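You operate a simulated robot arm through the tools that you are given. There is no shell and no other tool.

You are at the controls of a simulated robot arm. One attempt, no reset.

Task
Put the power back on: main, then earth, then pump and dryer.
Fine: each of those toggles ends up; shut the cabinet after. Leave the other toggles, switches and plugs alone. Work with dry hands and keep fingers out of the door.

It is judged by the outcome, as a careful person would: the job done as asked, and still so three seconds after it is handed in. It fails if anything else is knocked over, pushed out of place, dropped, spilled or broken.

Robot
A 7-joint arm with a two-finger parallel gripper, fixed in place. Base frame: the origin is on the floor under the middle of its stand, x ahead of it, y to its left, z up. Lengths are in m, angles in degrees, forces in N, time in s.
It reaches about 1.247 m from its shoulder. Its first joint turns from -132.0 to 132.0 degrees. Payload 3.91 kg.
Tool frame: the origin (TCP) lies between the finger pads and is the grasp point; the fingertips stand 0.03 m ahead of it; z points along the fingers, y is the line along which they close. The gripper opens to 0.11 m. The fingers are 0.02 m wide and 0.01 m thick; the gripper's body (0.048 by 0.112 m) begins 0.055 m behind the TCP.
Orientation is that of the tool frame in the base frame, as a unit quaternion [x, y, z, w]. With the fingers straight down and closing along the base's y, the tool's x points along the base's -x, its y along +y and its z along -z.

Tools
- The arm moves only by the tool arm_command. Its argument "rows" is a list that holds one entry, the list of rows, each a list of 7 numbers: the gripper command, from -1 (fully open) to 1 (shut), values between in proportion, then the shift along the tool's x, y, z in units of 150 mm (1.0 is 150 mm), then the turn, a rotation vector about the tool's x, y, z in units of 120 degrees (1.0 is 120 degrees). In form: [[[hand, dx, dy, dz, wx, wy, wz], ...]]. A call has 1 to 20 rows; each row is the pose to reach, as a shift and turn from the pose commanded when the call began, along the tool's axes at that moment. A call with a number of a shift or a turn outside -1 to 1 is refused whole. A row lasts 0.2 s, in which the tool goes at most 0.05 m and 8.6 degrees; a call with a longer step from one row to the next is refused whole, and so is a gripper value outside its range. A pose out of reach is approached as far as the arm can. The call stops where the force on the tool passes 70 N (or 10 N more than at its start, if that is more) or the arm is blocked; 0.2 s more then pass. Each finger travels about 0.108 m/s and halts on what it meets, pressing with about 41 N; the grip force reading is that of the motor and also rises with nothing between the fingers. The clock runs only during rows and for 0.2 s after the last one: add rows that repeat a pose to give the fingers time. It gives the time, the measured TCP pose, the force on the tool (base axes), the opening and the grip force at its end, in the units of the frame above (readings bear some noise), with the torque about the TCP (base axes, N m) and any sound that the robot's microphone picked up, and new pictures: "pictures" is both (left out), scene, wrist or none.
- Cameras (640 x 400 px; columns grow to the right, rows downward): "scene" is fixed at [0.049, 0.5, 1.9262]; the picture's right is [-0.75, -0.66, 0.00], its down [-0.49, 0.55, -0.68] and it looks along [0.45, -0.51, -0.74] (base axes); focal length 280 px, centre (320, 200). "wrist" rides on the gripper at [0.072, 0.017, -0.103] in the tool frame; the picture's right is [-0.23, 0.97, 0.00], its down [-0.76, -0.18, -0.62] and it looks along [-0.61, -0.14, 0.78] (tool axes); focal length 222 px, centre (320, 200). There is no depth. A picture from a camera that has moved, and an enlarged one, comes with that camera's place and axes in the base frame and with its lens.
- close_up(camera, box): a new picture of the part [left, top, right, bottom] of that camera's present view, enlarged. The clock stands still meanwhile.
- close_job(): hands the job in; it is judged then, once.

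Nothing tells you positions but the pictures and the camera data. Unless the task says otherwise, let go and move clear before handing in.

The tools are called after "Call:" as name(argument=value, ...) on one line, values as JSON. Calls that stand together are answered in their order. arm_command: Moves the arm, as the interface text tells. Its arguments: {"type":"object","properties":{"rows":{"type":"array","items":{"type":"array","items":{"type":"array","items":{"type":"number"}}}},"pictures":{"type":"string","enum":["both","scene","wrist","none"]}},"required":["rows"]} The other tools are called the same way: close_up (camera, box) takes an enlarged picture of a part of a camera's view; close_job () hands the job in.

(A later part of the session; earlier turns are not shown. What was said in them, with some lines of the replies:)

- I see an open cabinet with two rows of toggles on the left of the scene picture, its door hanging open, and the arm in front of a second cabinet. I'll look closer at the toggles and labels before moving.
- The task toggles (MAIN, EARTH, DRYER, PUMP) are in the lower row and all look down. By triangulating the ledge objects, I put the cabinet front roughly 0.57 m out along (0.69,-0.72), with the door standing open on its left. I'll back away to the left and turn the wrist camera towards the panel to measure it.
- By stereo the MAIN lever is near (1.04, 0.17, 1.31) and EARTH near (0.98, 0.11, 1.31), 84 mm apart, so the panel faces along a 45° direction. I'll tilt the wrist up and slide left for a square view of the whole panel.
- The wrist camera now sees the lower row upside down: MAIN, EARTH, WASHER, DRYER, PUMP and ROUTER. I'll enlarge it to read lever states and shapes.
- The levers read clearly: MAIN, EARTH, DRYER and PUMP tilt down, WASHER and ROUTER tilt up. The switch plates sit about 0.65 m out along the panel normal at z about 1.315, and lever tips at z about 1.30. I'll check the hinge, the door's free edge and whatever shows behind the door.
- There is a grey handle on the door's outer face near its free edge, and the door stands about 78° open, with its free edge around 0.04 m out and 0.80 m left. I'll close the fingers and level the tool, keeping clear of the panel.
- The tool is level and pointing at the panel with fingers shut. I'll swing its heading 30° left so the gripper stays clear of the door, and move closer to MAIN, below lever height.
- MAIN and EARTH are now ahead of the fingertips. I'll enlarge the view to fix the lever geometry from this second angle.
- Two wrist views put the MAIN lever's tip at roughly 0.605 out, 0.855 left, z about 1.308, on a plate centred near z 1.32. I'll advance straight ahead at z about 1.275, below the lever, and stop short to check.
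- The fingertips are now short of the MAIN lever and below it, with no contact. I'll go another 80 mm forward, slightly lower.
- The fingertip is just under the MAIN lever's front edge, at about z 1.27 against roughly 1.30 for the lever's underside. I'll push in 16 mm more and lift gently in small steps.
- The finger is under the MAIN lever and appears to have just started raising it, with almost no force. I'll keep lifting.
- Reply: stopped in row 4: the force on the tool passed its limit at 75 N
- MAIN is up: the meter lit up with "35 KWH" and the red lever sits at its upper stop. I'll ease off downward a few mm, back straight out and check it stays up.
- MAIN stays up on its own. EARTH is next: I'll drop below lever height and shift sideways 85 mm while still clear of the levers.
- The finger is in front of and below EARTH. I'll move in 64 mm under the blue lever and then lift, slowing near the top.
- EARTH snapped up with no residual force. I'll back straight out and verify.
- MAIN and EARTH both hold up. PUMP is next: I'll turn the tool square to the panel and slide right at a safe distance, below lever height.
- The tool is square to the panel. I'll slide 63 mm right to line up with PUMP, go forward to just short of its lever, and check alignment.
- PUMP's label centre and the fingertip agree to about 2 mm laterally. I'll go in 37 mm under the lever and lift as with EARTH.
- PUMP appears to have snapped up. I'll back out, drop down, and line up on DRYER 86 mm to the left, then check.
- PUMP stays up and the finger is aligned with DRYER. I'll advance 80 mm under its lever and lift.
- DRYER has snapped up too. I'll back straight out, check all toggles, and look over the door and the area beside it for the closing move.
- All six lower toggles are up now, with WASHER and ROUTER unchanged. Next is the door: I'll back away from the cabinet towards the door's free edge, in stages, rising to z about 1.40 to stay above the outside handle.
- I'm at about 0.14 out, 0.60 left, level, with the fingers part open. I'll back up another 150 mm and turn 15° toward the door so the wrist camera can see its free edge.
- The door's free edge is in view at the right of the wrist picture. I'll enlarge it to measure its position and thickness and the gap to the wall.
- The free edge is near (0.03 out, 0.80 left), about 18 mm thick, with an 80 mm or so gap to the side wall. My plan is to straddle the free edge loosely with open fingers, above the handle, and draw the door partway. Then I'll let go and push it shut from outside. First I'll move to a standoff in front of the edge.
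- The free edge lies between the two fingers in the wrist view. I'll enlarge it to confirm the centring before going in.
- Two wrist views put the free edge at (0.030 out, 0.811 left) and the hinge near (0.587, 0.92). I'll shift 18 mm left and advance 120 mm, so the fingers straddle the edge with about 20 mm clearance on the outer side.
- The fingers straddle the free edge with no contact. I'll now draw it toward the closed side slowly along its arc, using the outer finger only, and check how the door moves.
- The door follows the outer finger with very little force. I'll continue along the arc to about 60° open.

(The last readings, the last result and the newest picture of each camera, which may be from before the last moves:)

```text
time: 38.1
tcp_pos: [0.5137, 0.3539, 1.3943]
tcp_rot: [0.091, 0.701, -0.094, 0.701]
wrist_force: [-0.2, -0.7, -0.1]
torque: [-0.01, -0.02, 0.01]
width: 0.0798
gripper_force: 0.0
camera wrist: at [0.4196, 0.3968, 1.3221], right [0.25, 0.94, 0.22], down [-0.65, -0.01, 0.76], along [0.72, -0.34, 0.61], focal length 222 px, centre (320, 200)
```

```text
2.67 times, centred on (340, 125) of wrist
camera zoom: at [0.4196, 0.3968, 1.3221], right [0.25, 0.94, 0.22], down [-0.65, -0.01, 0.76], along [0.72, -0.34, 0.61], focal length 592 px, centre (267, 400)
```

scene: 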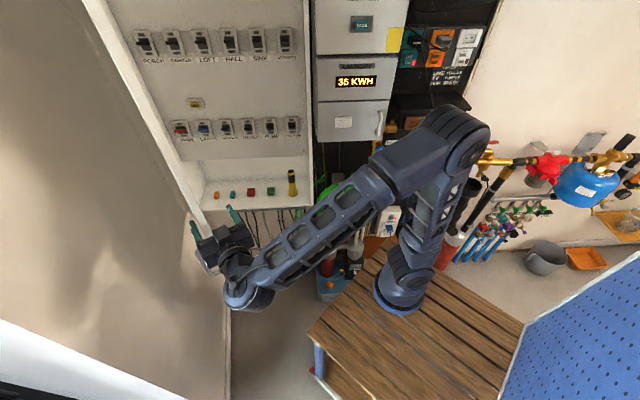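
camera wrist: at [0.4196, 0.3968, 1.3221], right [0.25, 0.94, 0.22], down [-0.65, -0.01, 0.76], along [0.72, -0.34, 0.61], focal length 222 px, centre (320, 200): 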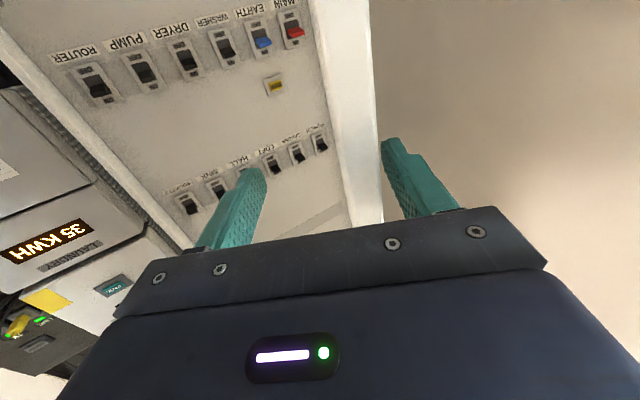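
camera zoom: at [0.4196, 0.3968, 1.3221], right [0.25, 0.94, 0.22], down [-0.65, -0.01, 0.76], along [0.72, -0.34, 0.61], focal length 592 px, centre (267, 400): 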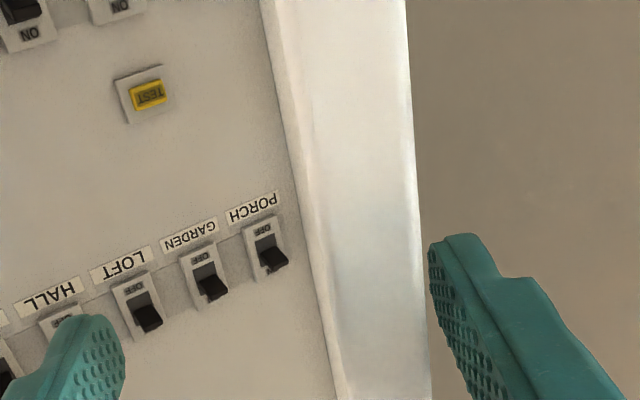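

The door now stands at about 60° and moves easily with the finger. I'll draw it a bit further, to about 50°, then let go and go around to the outside.

Call:
arm_command(rows=[[[-0.45, 0, -0.09, 0.007, 0, 0, 0], [-0.45, 0, -0.18, 0.014, 0, 0, 0], [-0.45, 0, -0.27, 0.02, 0, 0, 0], [-0.45, 0, -0.36, 0.03, 0, 0, 0], [-0.45, 0, -0.45, 0.04, 0, 0, 0], [-0.45, 0, -0.54, 0.05, 0, 0, 0], [-0.45, 0, -0.62, 0.06, 0, 0, 0], [-0.45, 0, -0.69, 0.07, 0, 0, 0], [-0.45, 0, -0.69, 0.07, 0, 0, 0]]], pictures="both")

Call:
close_up(camera="wrist", box=[220, 50, 460, 200])

```text
time: 40.1
tcp_pos: [0.4981, 0.2519, 1.3959]
tcp_rot: [0.091, 0.701, -0.095, 0.701]
wrist_force: [0.3, -0.8, 0.2]
torque: [-0.01, 0.02, -0.01]
width: 0.0802
gripper_force: 0.1
camera wrist: at [0.4034, 0.2943, 1.3232], right [0.25, 0.94, 0.22], down [-0.65, -0.01, 0.76], along [0.72, -0.34, 0.61], focal length 222 px, centre (320, 200)
```

scene: 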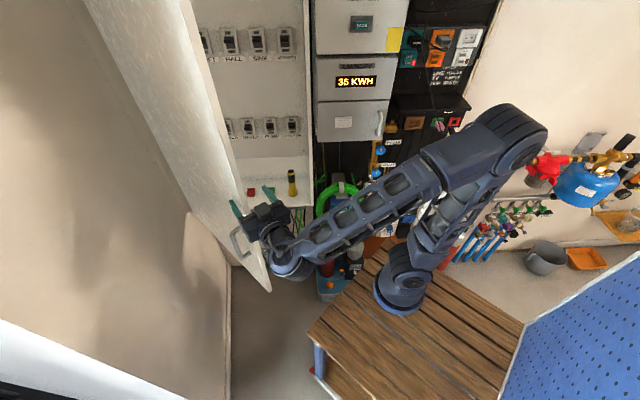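
wrist: 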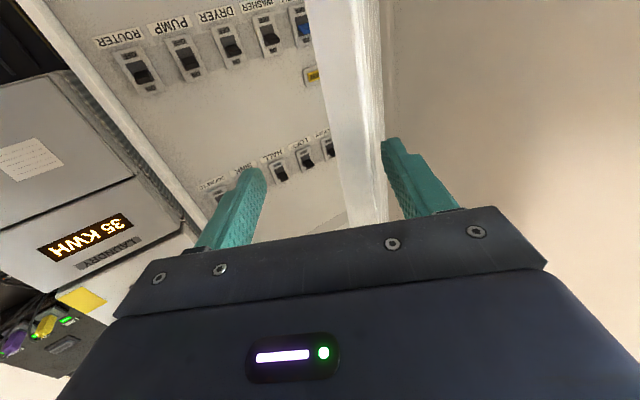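

```text
2.67 times, centred on (340, 125) of wrist
camera zoom: at [0.4034, 0.2943, 1.3232], right [0.25, 0.94, 0.22], down [-0.65, -0.01, 0.76], along [0.72, -0.34, 0.61], focal length 592 px, centre (267, 400)
```

zoom: 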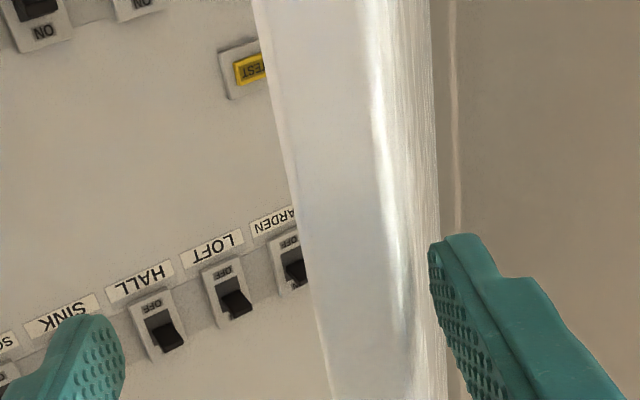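

The door is at about 50° and I can see its outer face with the arched handle. I'll back the fingers straight off the edge, then check that the door stays put.

Call:
arm_command(rows=[[[-0.45, 0, 0.02, -0.15, 0, 0, 0], [-0.45, 0, 0.02, -0.35, 0, 0, 0], [-0.45, 0, 0.02, -0.55, 0, 0, 0], [-0.45, 0, 0.02, -0.75, 0, 0, 0], [0.5, -0.15, 0.02, -0.75, 0, 0, 0], [1, -0.3, 0.02, -0.75, 0, 0, 0], [1, -0.45, 0.02, -0.75, 0, 0, 0], [1, -0.45, 0.02, -0.75, 0, 0, 0]]], pictures="both")

Call:
close_up(camera="scene", box=[160, 160, 320, 320])

```text
time: 41.9
tcp_pos: [0.3911, 0.2838, 1.4628]
tcp_rot: [0.09, 0.701, -0.094, 0.701]
wrist_force: [0.2, 0.4, -0.2]
torque: [0.0, 0.04, 0.01]
width: 0.0004
gripper_force: 37.9
camera wrist: at [0.2965, 0.3259, 1.3918], right [0.25, 0.94, 0.22], down [-0.65, -0.01, 0.76], along [0.72, -0.34, 0.61], focal length 222 px, centre (320, 200)
```

scene: 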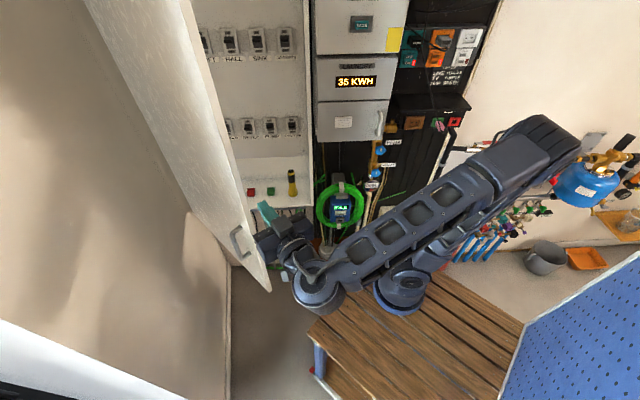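
wrist: 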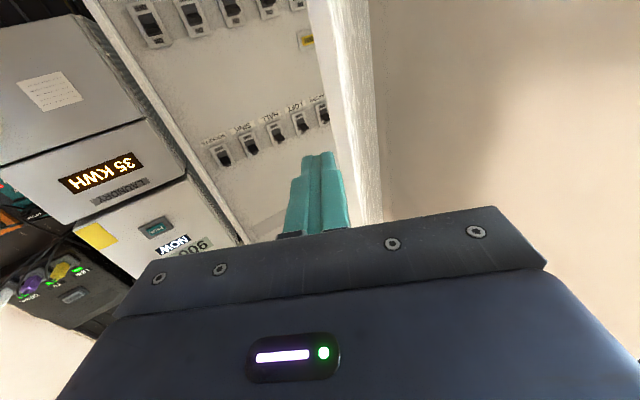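

```text
2.50 times, centred on (240, 240) of scene
camera zoom: at [0.049, 0.5, 1.9262], right [-0.75, -0.66, 0.0], down [-0.49, 0.55, -0.68], along [0.45, -0.51, -0.74], focal length 700 px, centre (520, 100)
```

zoom: 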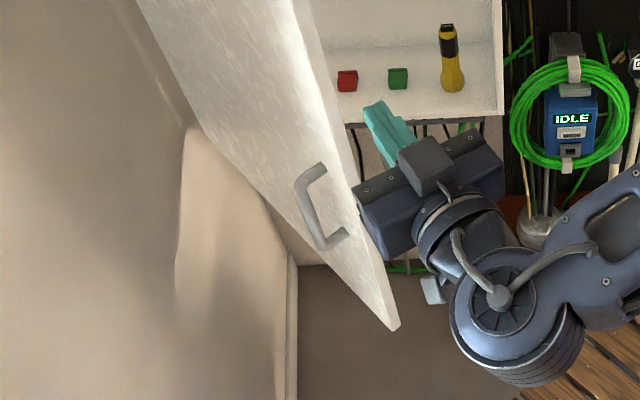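

The door stays where I left it, at about 49°. I'll go around its free edge to the outside at z about 1.46, above the handle, with fingers shut and the tool turning square to the cabinet.

Call:
arm_command(rows=[[[1, 0, 0.1, -0.173, 0.03, 0, 0], [1, 0, 0.2, -0.347, 0.06, 0, 0], [1, 0, 0.431, -0.213, 0.1, 0, 0], [1, 0, 0.662, -0.08, 0.15, 0, 0], [1, 0, 0.893, 0.053, 0.2, 0, 0], [1, 0, 0.893, 0.053, 0.25, 0, 0], [1, 0, 0.893, 0.053, 0.25, 0, 0]]], pictures="both")

```text
time: 43.7
tcp_pos: [0.5639, 0.3044, 1.4669]
tcp_rot: [0.363, 0.606, -0.364, 0.607]
wrist_force: [-0.2, -0.4, 0.3]
torque: [0.02, 0.02, 0.04]
width: 0.0001
gripper_force: 37.8
stopped in row 7: the arm was blocked; the commanded pose is now the measured one
camera wrist: at [0.5298, 0.4033, 1.3943], right [0.86, 0.46, 0.23], down [-0.45, 0.47, 0.76], along [0.24, -0.76, 0.61], focal length 222 px, centre (320, 200)
```

scene: 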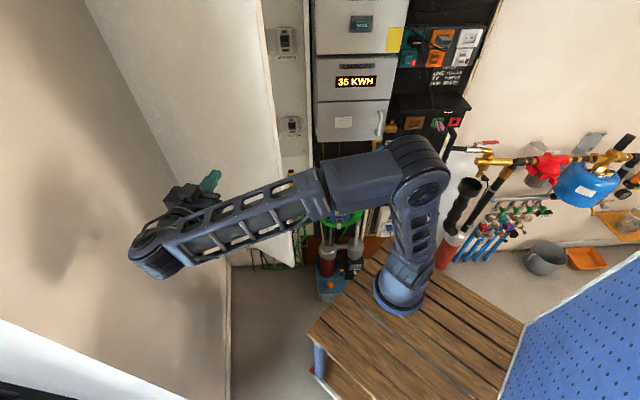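
wrist: 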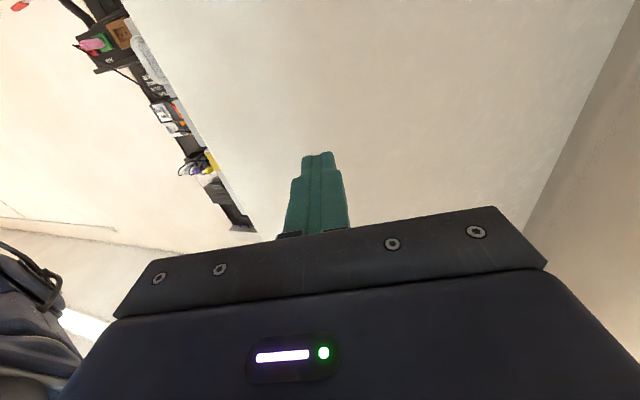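

The last move was stopped as "blocked". The arm swung further round than commanded, to about (0.18 out, 0.61 left) and heading 17° right of square, and the door is now about 33° open. Forces are near zero, so I'll look closely before doing anything else.

Call:
close_up(camera="scene", box=[120, 100, 376, 300])

Call:
close_up(camera="wrist", box=[0, 0, 400, 250])

Call:
close_up(camera="scene", box=[380, 0, 640, 300])

```text
2.00 times, centred on (248, 200) of scene
camera zoom: at [0.049, 0.5, 1.9262], right [-0.75, -0.66, 0.0], down [-0.49, 0.55, -0.68], along [0.45, -0.51, -0.74], focal length 560 px, centre (464, 200)
```

zoom: 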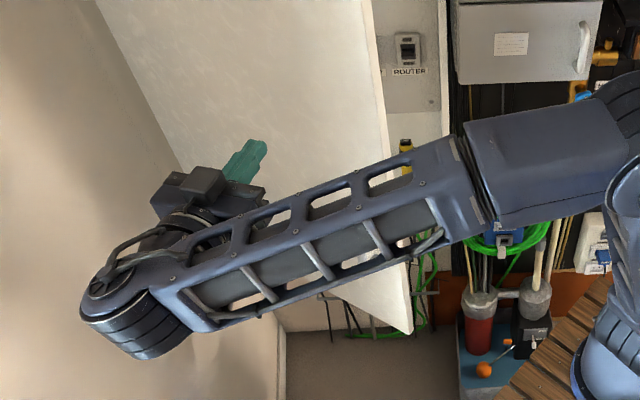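

```text
1.60 times, centred on (200, 125) of wrist
camera zoom: at [0.5298, 0.4033, 1.3943], right [0.86, 0.46, 0.23], down [-0.45, 0.47, 0.76], along [0.24, -0.76, 0.61], focal length 355 px, centre (512, 320)
```

zoom: 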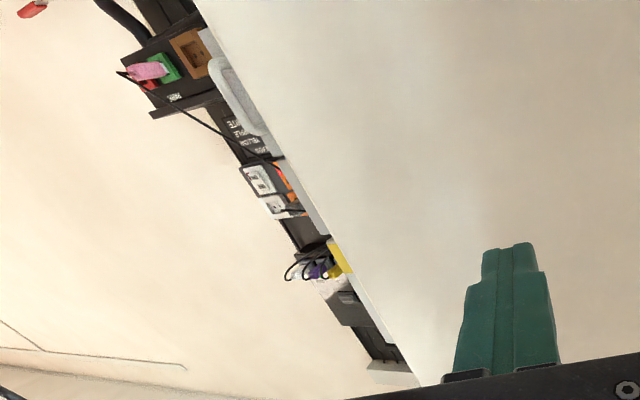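

```text
1.33 times, centred on (510, 150) of scene
camera zoom: at [0.049, 0.5, 1.9262], right [-0.75, -0.66, 0.0], down [-0.49, 0.55, -0.68], along [0.45, -0.51, -0.74], focal length 373 px, centre (67, 267)
```

zoom: 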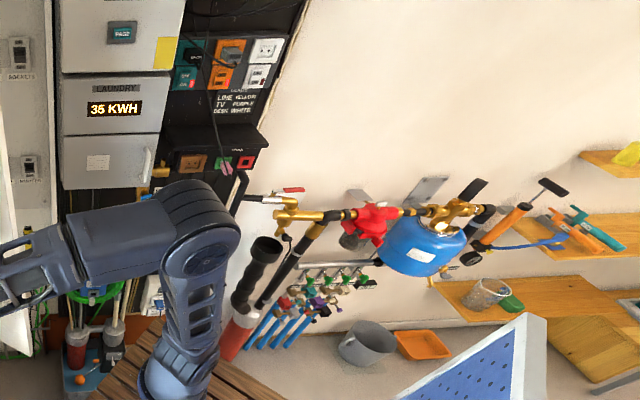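

Nothing is touching. The forearm clears the door's free edge, and the finger is on the outer side of the door, about 0.14 m from its face, heading nearly along the closing path. I'll push straight ahead slowly with the shut fingers, above the handle.

Call:
arm_command(rows=[[[1, 0, 0, 0.1, 0, 0, 0], [1, 0, 0, 0.25, 0, 0, 0], [1, 0, 0, 0.4, 0, 0, 0], [1, 0, 0, 0.55, 0, 0, 0], [1, 0, 0, 0.7, 0, 0, 0], [1, 0, 0, 0.8, 0, 0, 0], [1, 0, 0, 0.9, 0, 0, 0], [1, 0, 0, 1.0, 0, 0, 0], [1, 0, 0, 1.0, 0, 0, 0]]], pictures="both")

```text
time: 45.7
tcp_pos: [0.6327, 0.1752, 1.4645]
tcp_rot: [0.361, 0.607, -0.363, 0.608]
wrist_force: [0.6, -0.3, 0.2]
torque: [0.05, 0.01, -0.01]
width: 0.0002
gripper_force: 37.8
camera wrist: at [0.5985, 0.2733, 1.3917], right [0.86, 0.46, 0.22], down [-0.45, 0.47, 0.76], along [0.25, -0.75, 0.61], focal length 222 px, centre (320, 200)
```

scene: 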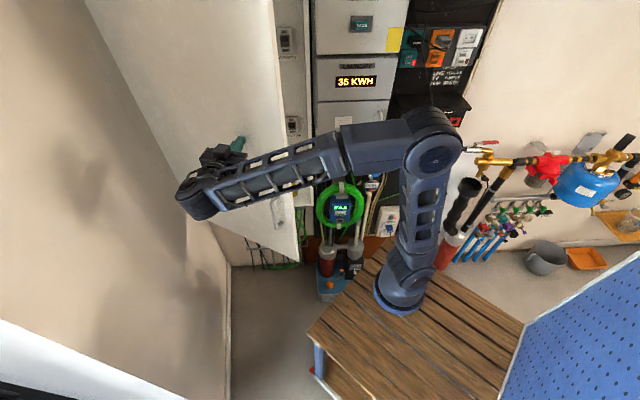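
wrist: 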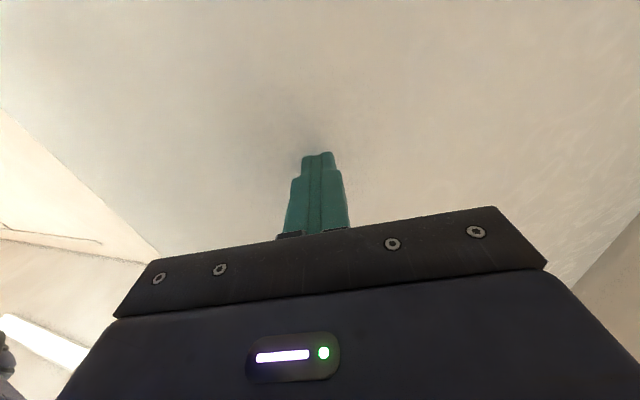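

The fingertip has reached the door's outer face. I'll keep pushing along the closing path at the same slow pace.

Call:
arm_command(rows=[[[1, 0, 0, 0.1, 0, 0, 0], [1, 0, 0, 0.2, 0, 0, 0], [1, 0, 0, 0.3, 0, 0, 0], [1, 0, 0, 0.4, 0, 0, 0], [1, 0, 0, 0.5, 0, 0, 0], [1, 0, 0, 0.6, 0, 0, 0], [1, 0, 0, 0.7, 0, 0, 0], [1, 0, 0, 0.8, 0, 0, 0], [1, 0, 0, 0.9, 0, 0, 0], [1, 0, 0, 1.0, 0, 0, 0]]], pictures="both")

Call:
close_up(camera="scene", box=[150, 50, 350, 290])

```text
time: 47.9
tcp_pos: [0.7047, 0.0446, 1.4673]
tcp_rot: [0.361, 0.607, -0.363, 0.608]
wrist_force: [-0.1, -1.0, 0.6]
torque: [-0.01, -0.02, -0.04]
width: 0.0001
gripper_force: 37.3
camera wrist: at [0.6705, 0.1423, 1.3942], right [0.86, 0.46, 0.22], down [-0.45, 0.47, 0.76], along [0.25, -0.75, 0.61], focal length 222 px, centre (320, 200)
```

scene: 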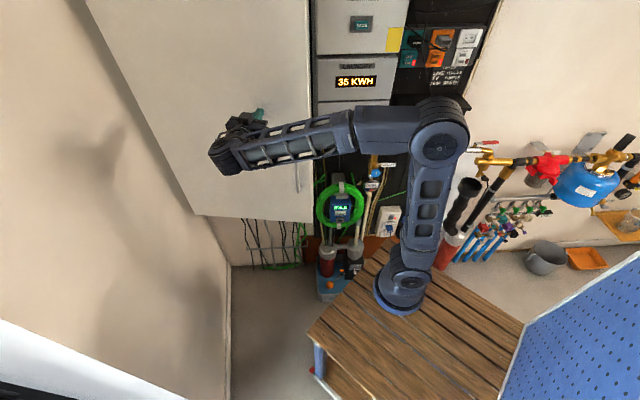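
wrist: 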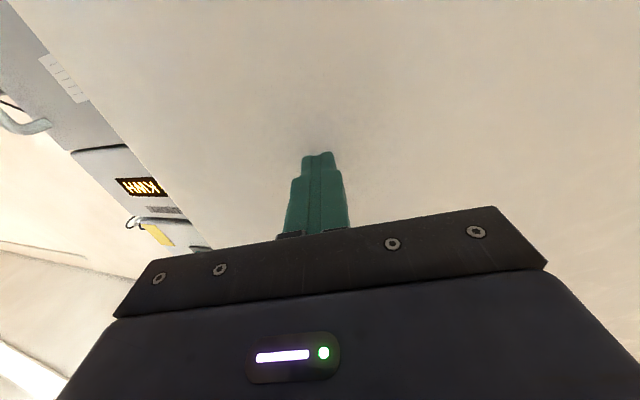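

```text
1.67 times, centred on (250, 170) of scene
camera zoom: at [0.049, 0.5, 1.9262], right [-0.75, -0.66, 0.0], down [-0.49, 0.55, -0.68], along [0.45, -0.51, -0.74], focal length 466 px, centre (437, 250)
```

zoom: 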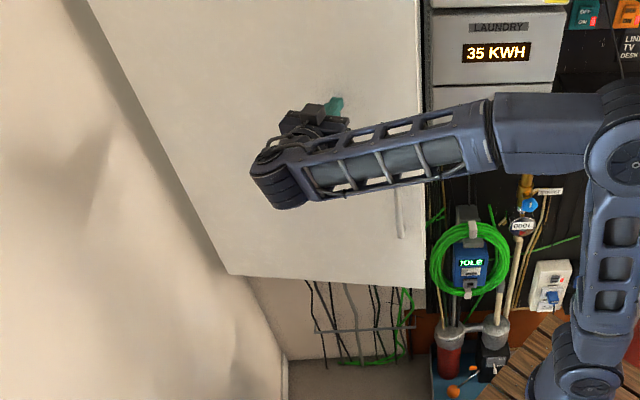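

The door is about 10° from shut, with the fingers outside it. I'll slow down for the last part.

Call:
arm_command(rows=[[[1, 0, 0, 0.06, 0, 0, 0], [1, 0, 0, 0.12, 0, 0, 0], [1, 0, 0, 0.18, 0, 0, 0], [1, 0, 0, 0.24, 0, 0, 0], [1, 0, 0, 0.3, 0, 0, 0], [1, 0, 0, 0.36, 0, 0, 0], [1, 0, 0, 0.41, 0, 0, 0], [1, 0, 0, 0.45, 0, 0, 0], [1, 0, 0, 0.45, 0, 0, 0]]], pictures="both")

Call:
close_up(camera="scene", box=[180, 110, 340, 240])

```text
time: 49.9
tcp_pos: [0.7368, -0.0166, 1.4656]
tcp_rot: [0.362, 0.607, -0.363, 0.607]
wrist_force: [0.4, -0.5, -0.4]
torque: [0.01, 0.02, -0.02]
width: 0.0
gripper_force: 37.7
camera wrist: at [0.7022, 0.0816, 1.3933], right [0.86, 0.46, 0.22], down [-0.45, 0.47, 0.76], along [0.25, -0.75, 0.61], focal length 222 px, centre (320, 200)
```

scene: 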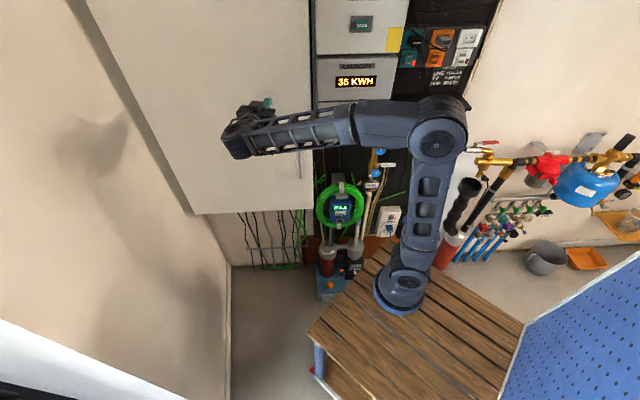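
wrist: 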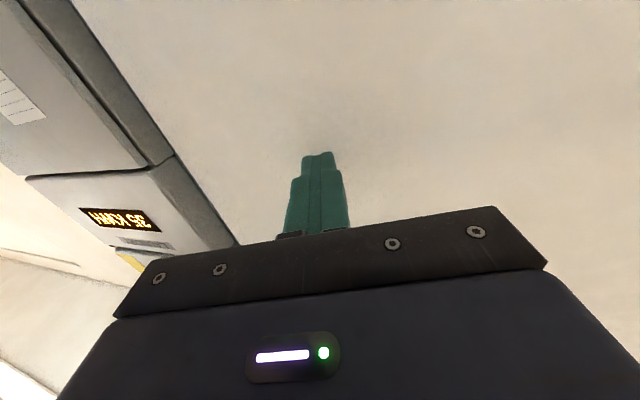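

```text
3.08 times, centred on (260, 175) of scene
camera zoom: at [0.049, 0.5, 1.9262], right [-0.75, -0.66, 0.0], down [-0.49, 0.55, -0.68], along [0.45, -0.51, -0.74], focal length 861 px, centre (505, 277)
```

zoom: 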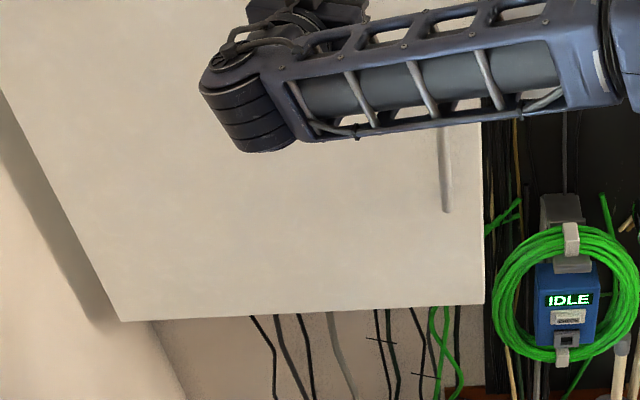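

The door looks almost flush. I'll press on gently in 3 mm steps to make sure it is fully seated.

Call:
arm_command(rows=[[[1, 0, 0, 0.02, 0, 0, 0], [1, 0, 0, 0.04, 0, 0, 0], [1, 0, 0, 0.06, 0, 0, 0], [1, 0, 0, 0.08, 0, 0, 0], [1, 0, 0, 0.1, 0, 0, 0], [1, 0, 0, 0.12, 0, 0, 0]]], pictures="both")

Call:
close_up(camera="scene", box=[180, 110, 340, 240])

Call:
close_up(camera="wrist", box=[100, 80, 420, 280])

```text
time: 51.0
tcp_pos: [0.741, -0.0215, 1.4674]
tcp_rot: [0.359, 0.609, -0.361, 0.609]
wrist_force: [-28.6, 19.7, 0.2]
torque: [0.02, 0.03, -0.14]
width: 0.0
gripper_force: 37.5
stopped in row 5: the force on the tool passed its limit at 77 N (the readings are from after the stop); the commanded pose is now the measured one
camera wrist: at [0.7054, 0.0766, 1.3941], right [0.85, 0.47, 0.22], down [-0.45, 0.46, 0.76], along [0.25, -0.75, 0.61], focal length 222 px, centre (320, 200)
```

scene: 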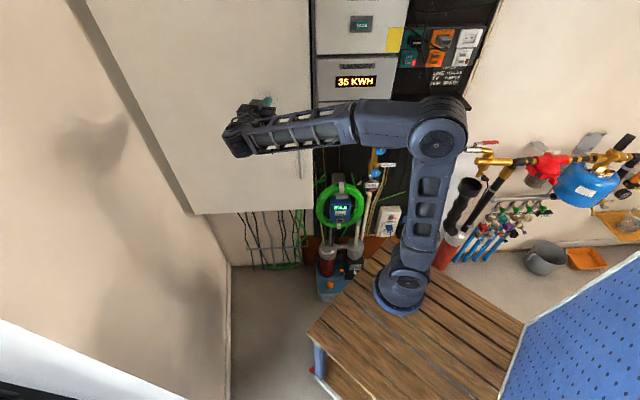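
wrist: 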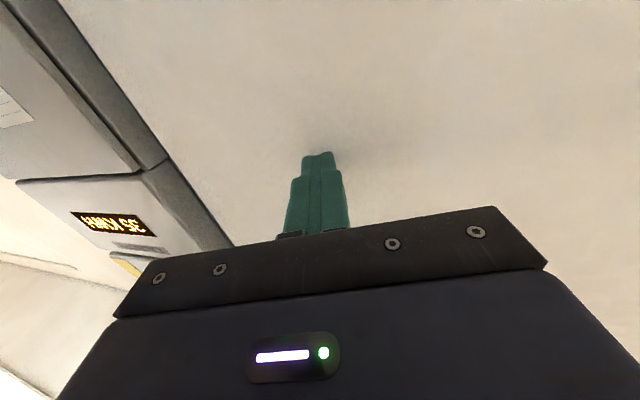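

```text
3.08 times, centred on (260, 175) of scene
camera zoom: at [0.049, 0.5, 1.9262], right [-0.75, -0.66, 0.0], down [-0.49, 0.55, -0.68], along [0.45, -0.51, -0.74], focal length 861 px, centre (505, 277)
```

zoom: 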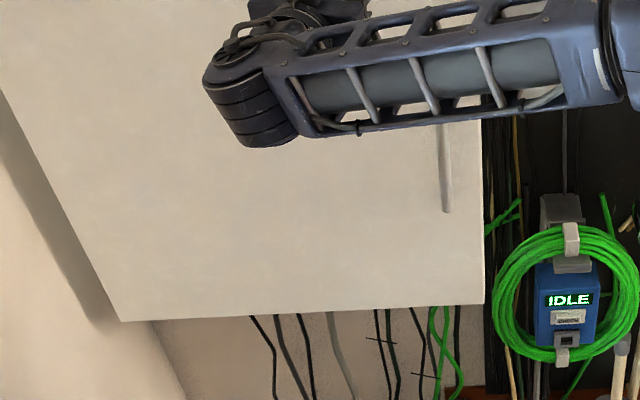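

```text
2.00 times, centred on (260, 180) of wrist
camera zoom: at [0.7054, 0.0766, 1.3941], right [0.85, 0.47, 0.22], down [-0.45, 0.46, 0.76], along [0.25, -0.75, 0.61], focal length 444 px, centre (440, 240)
```

zoom: 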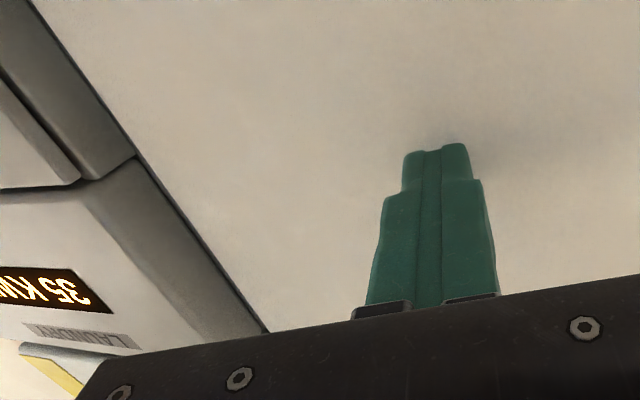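

The door is against its stop, with resistance rising to about 77 N. I'll back off straight, check it stays shut and look over the scene.

Call:
arm_command(rows=[[[1, 0, 0, -0.05, 0, 0, 0], [1, 0, 0, -0.15, 0, 0, 0], [1, 0, 0, -0.35, 0, 0, 0], [1, 0, 0, -0.6, 0, 0, 0], [1, 0, 0, -0.8, 0, 0, 0], [1, 0, 0, -1.0, 0, 0, 0], [1, 0, 0, -1.0, 0, 0, 0], [1, 0, 0, -1.0, 0, 0, 0]]], pictures="both")

Call:
close_up(camera="scene", box=[180, 110, 340, 240])

Call:
close_up(camera="scene", box=[280, 0, 440, 100])

```text
time: 52.9
tcp_pos: [0.6704, 0.1055, 1.4662]
tcp_rot: [0.359, 0.609, -0.362, 0.607]
wrist_force: [0.3, -0.2, 0.5]
torque: [-0.02, -0.01, 0.02]
width: 0.0003
gripper_force: 37.5
camera wrist: at [0.6351, 0.2036, 1.3936], right [0.86, 0.47, 0.22], down [-0.45, 0.46, 0.76], along [0.25, -0.75, 0.61], focal length 222 px, centre (320, 200)
```

scene: 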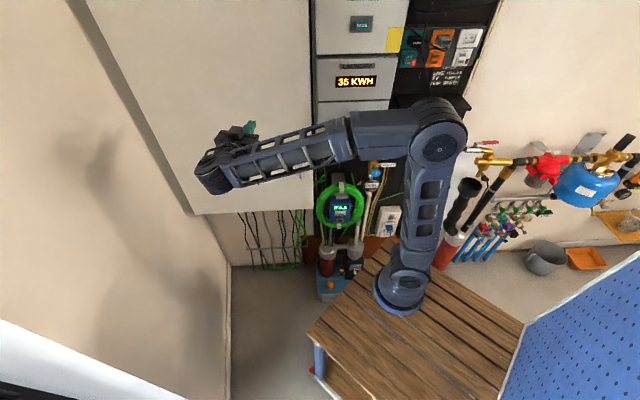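
wrist: 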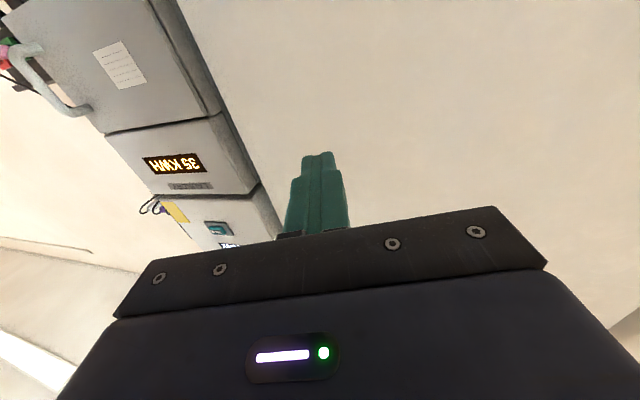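

```text
3.08 times, centred on (260, 175) of scene
camera zoom: at [0.049, 0.5, 1.9262], right [-0.75, -0.66, 0.0], down [-0.49, 0.55, -0.68], along [0.45, -0.51, -0.74], focal length 861 px, centre (505, 277)
```

zoom: 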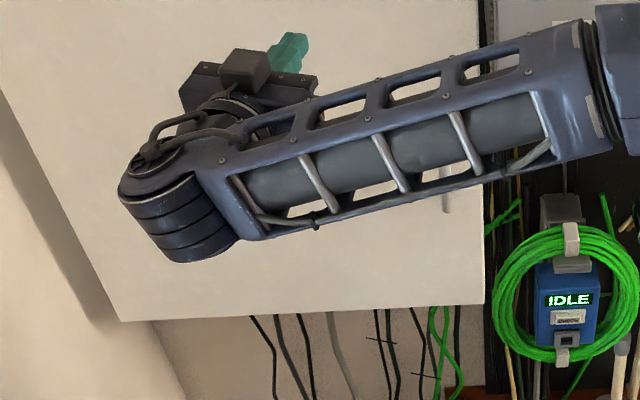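

```text
4.00 times, centred on (360, 50) of scene
camera zoom: at [0.049, 0.5, 1.9262], right [-0.75, -0.66, 0.0], down [-0.49, 0.55, -0.68], along [0.45, -0.51, -0.74], focal length 1119 px, centre (160, 800)
```

zoom: 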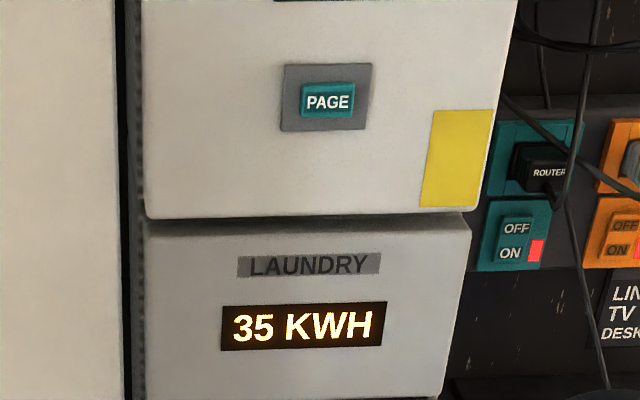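

The door stays flush after letting go, and the meter and charger displays are still lit. I'll move further clear and read the load display to confirm that nothing changed inside.

Call:
arm_command(rows=[[[1, 0, 0, -0.2, 0, 0, 0], [1, 0, 0, -0.4, 0, 0, 0], [1, 0, 0, -0.6, 0, 0, 0], [1, 0, 0, -0.75, 0, 0, 0], [1, 0, 0, -0.75, 0, 0, 0], [1, 0, 0, -0.75, 0, 0, 0]]], pictures="both")

Call:
close_up(camera="wrist", box=[80, 80, 320, 260])

Call:
close_up(camera="scene", box=[180, 110, 340, 240])

```text
time: 54.2
tcp_pos: [0.6187, 0.2071, 1.4629]
tcp_rot: [0.359, 0.609, -0.362, 0.608]
wrist_force: [-0.3, 0.2, -0.1]
torque: [0.04, 0.02, -0.02]
width: 0.0003
gripper_force: 37.9
camera wrist: at [0.5838, 0.3057, 1.3916], right [0.86, 0.47, 0.22], down [-0.45, 0.46, 0.76], along [0.25, -0.75, 0.61], focal length 222 px, centre (320, 200)
```

scene: 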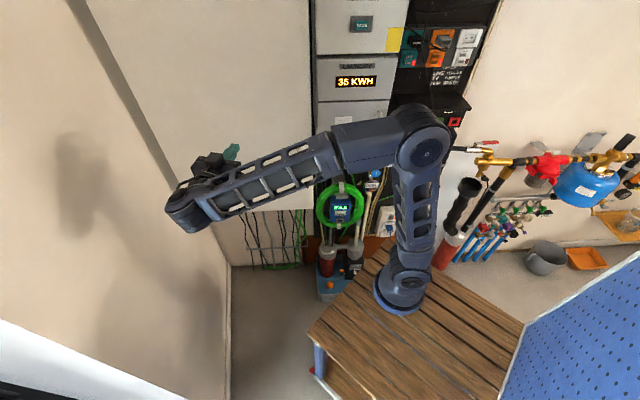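
wrist: 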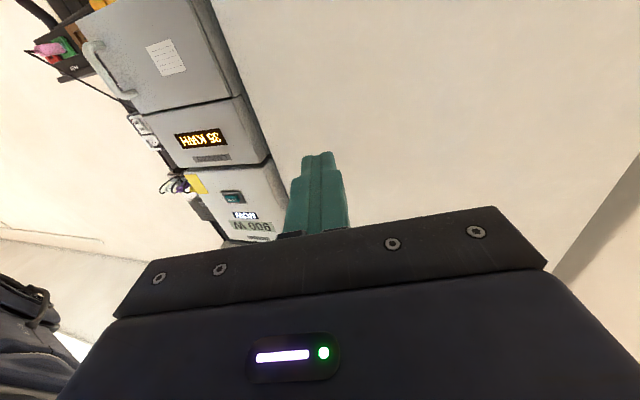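

```text
2.22 times, centred on (200, 170) of wrist
camera zoom: at [0.5838, 0.3057, 1.3916], right [0.86, 0.47, 0.22], down [-0.45, 0.46, 0.76], along [0.25, -0.75, 0.61], focal length 494 px, centre (587, 267)
```

zoom: 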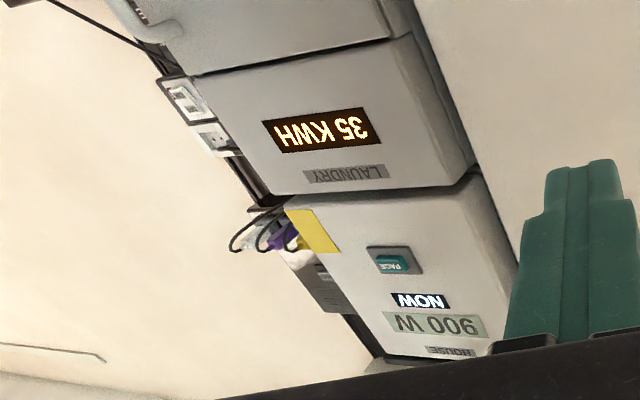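

```text
3.08 times, centred on (260, 175) of scene
camera zoom: at [0.049, 0.5, 1.9262], right [-0.75, -0.66, 0.0], down [-0.49, 0.55, -0.68], along [0.45, -0.51, -0.74], focal length 861 px, centre (505, 277)
```

zoom: 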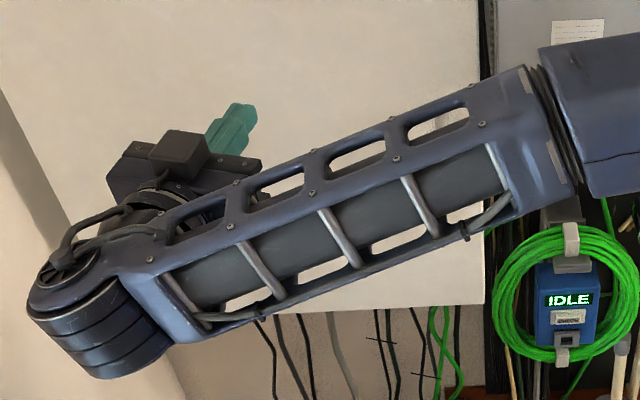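

The cabinet is shut and staying shut, the meter and load displays are still on, and the arm is clear of everything. MAIN, EARTH, PUMP and DRYER were put up in that order and nothing else was moved, so I'm handing the job in.

Call:
close_job()

```text
The job is handed in.
```

The power is back on. I put main, earth, pump and dryer up in that order, and the cabinet is shut. The washer and router toggles were already up, and I left them and everything else alone.

- **Toggles:** I saw all four up and holding before closing the door. They can't be seen now, but the meter (35 KWH) and charger displays are still lit.
- **Door:** I drew it partway by its free edge and pushed it shut from the outside. I pressed until it met its stop, and it stayed flush after I let go. The fingers were never between the door and the cabinet.
- **Unplanned movement:** While going around the door, one arm move stopped as "blocked". The arm swung wide and nudged the door from about 49° to 33° open. The forces afterwards were near zero and I saw no damage.
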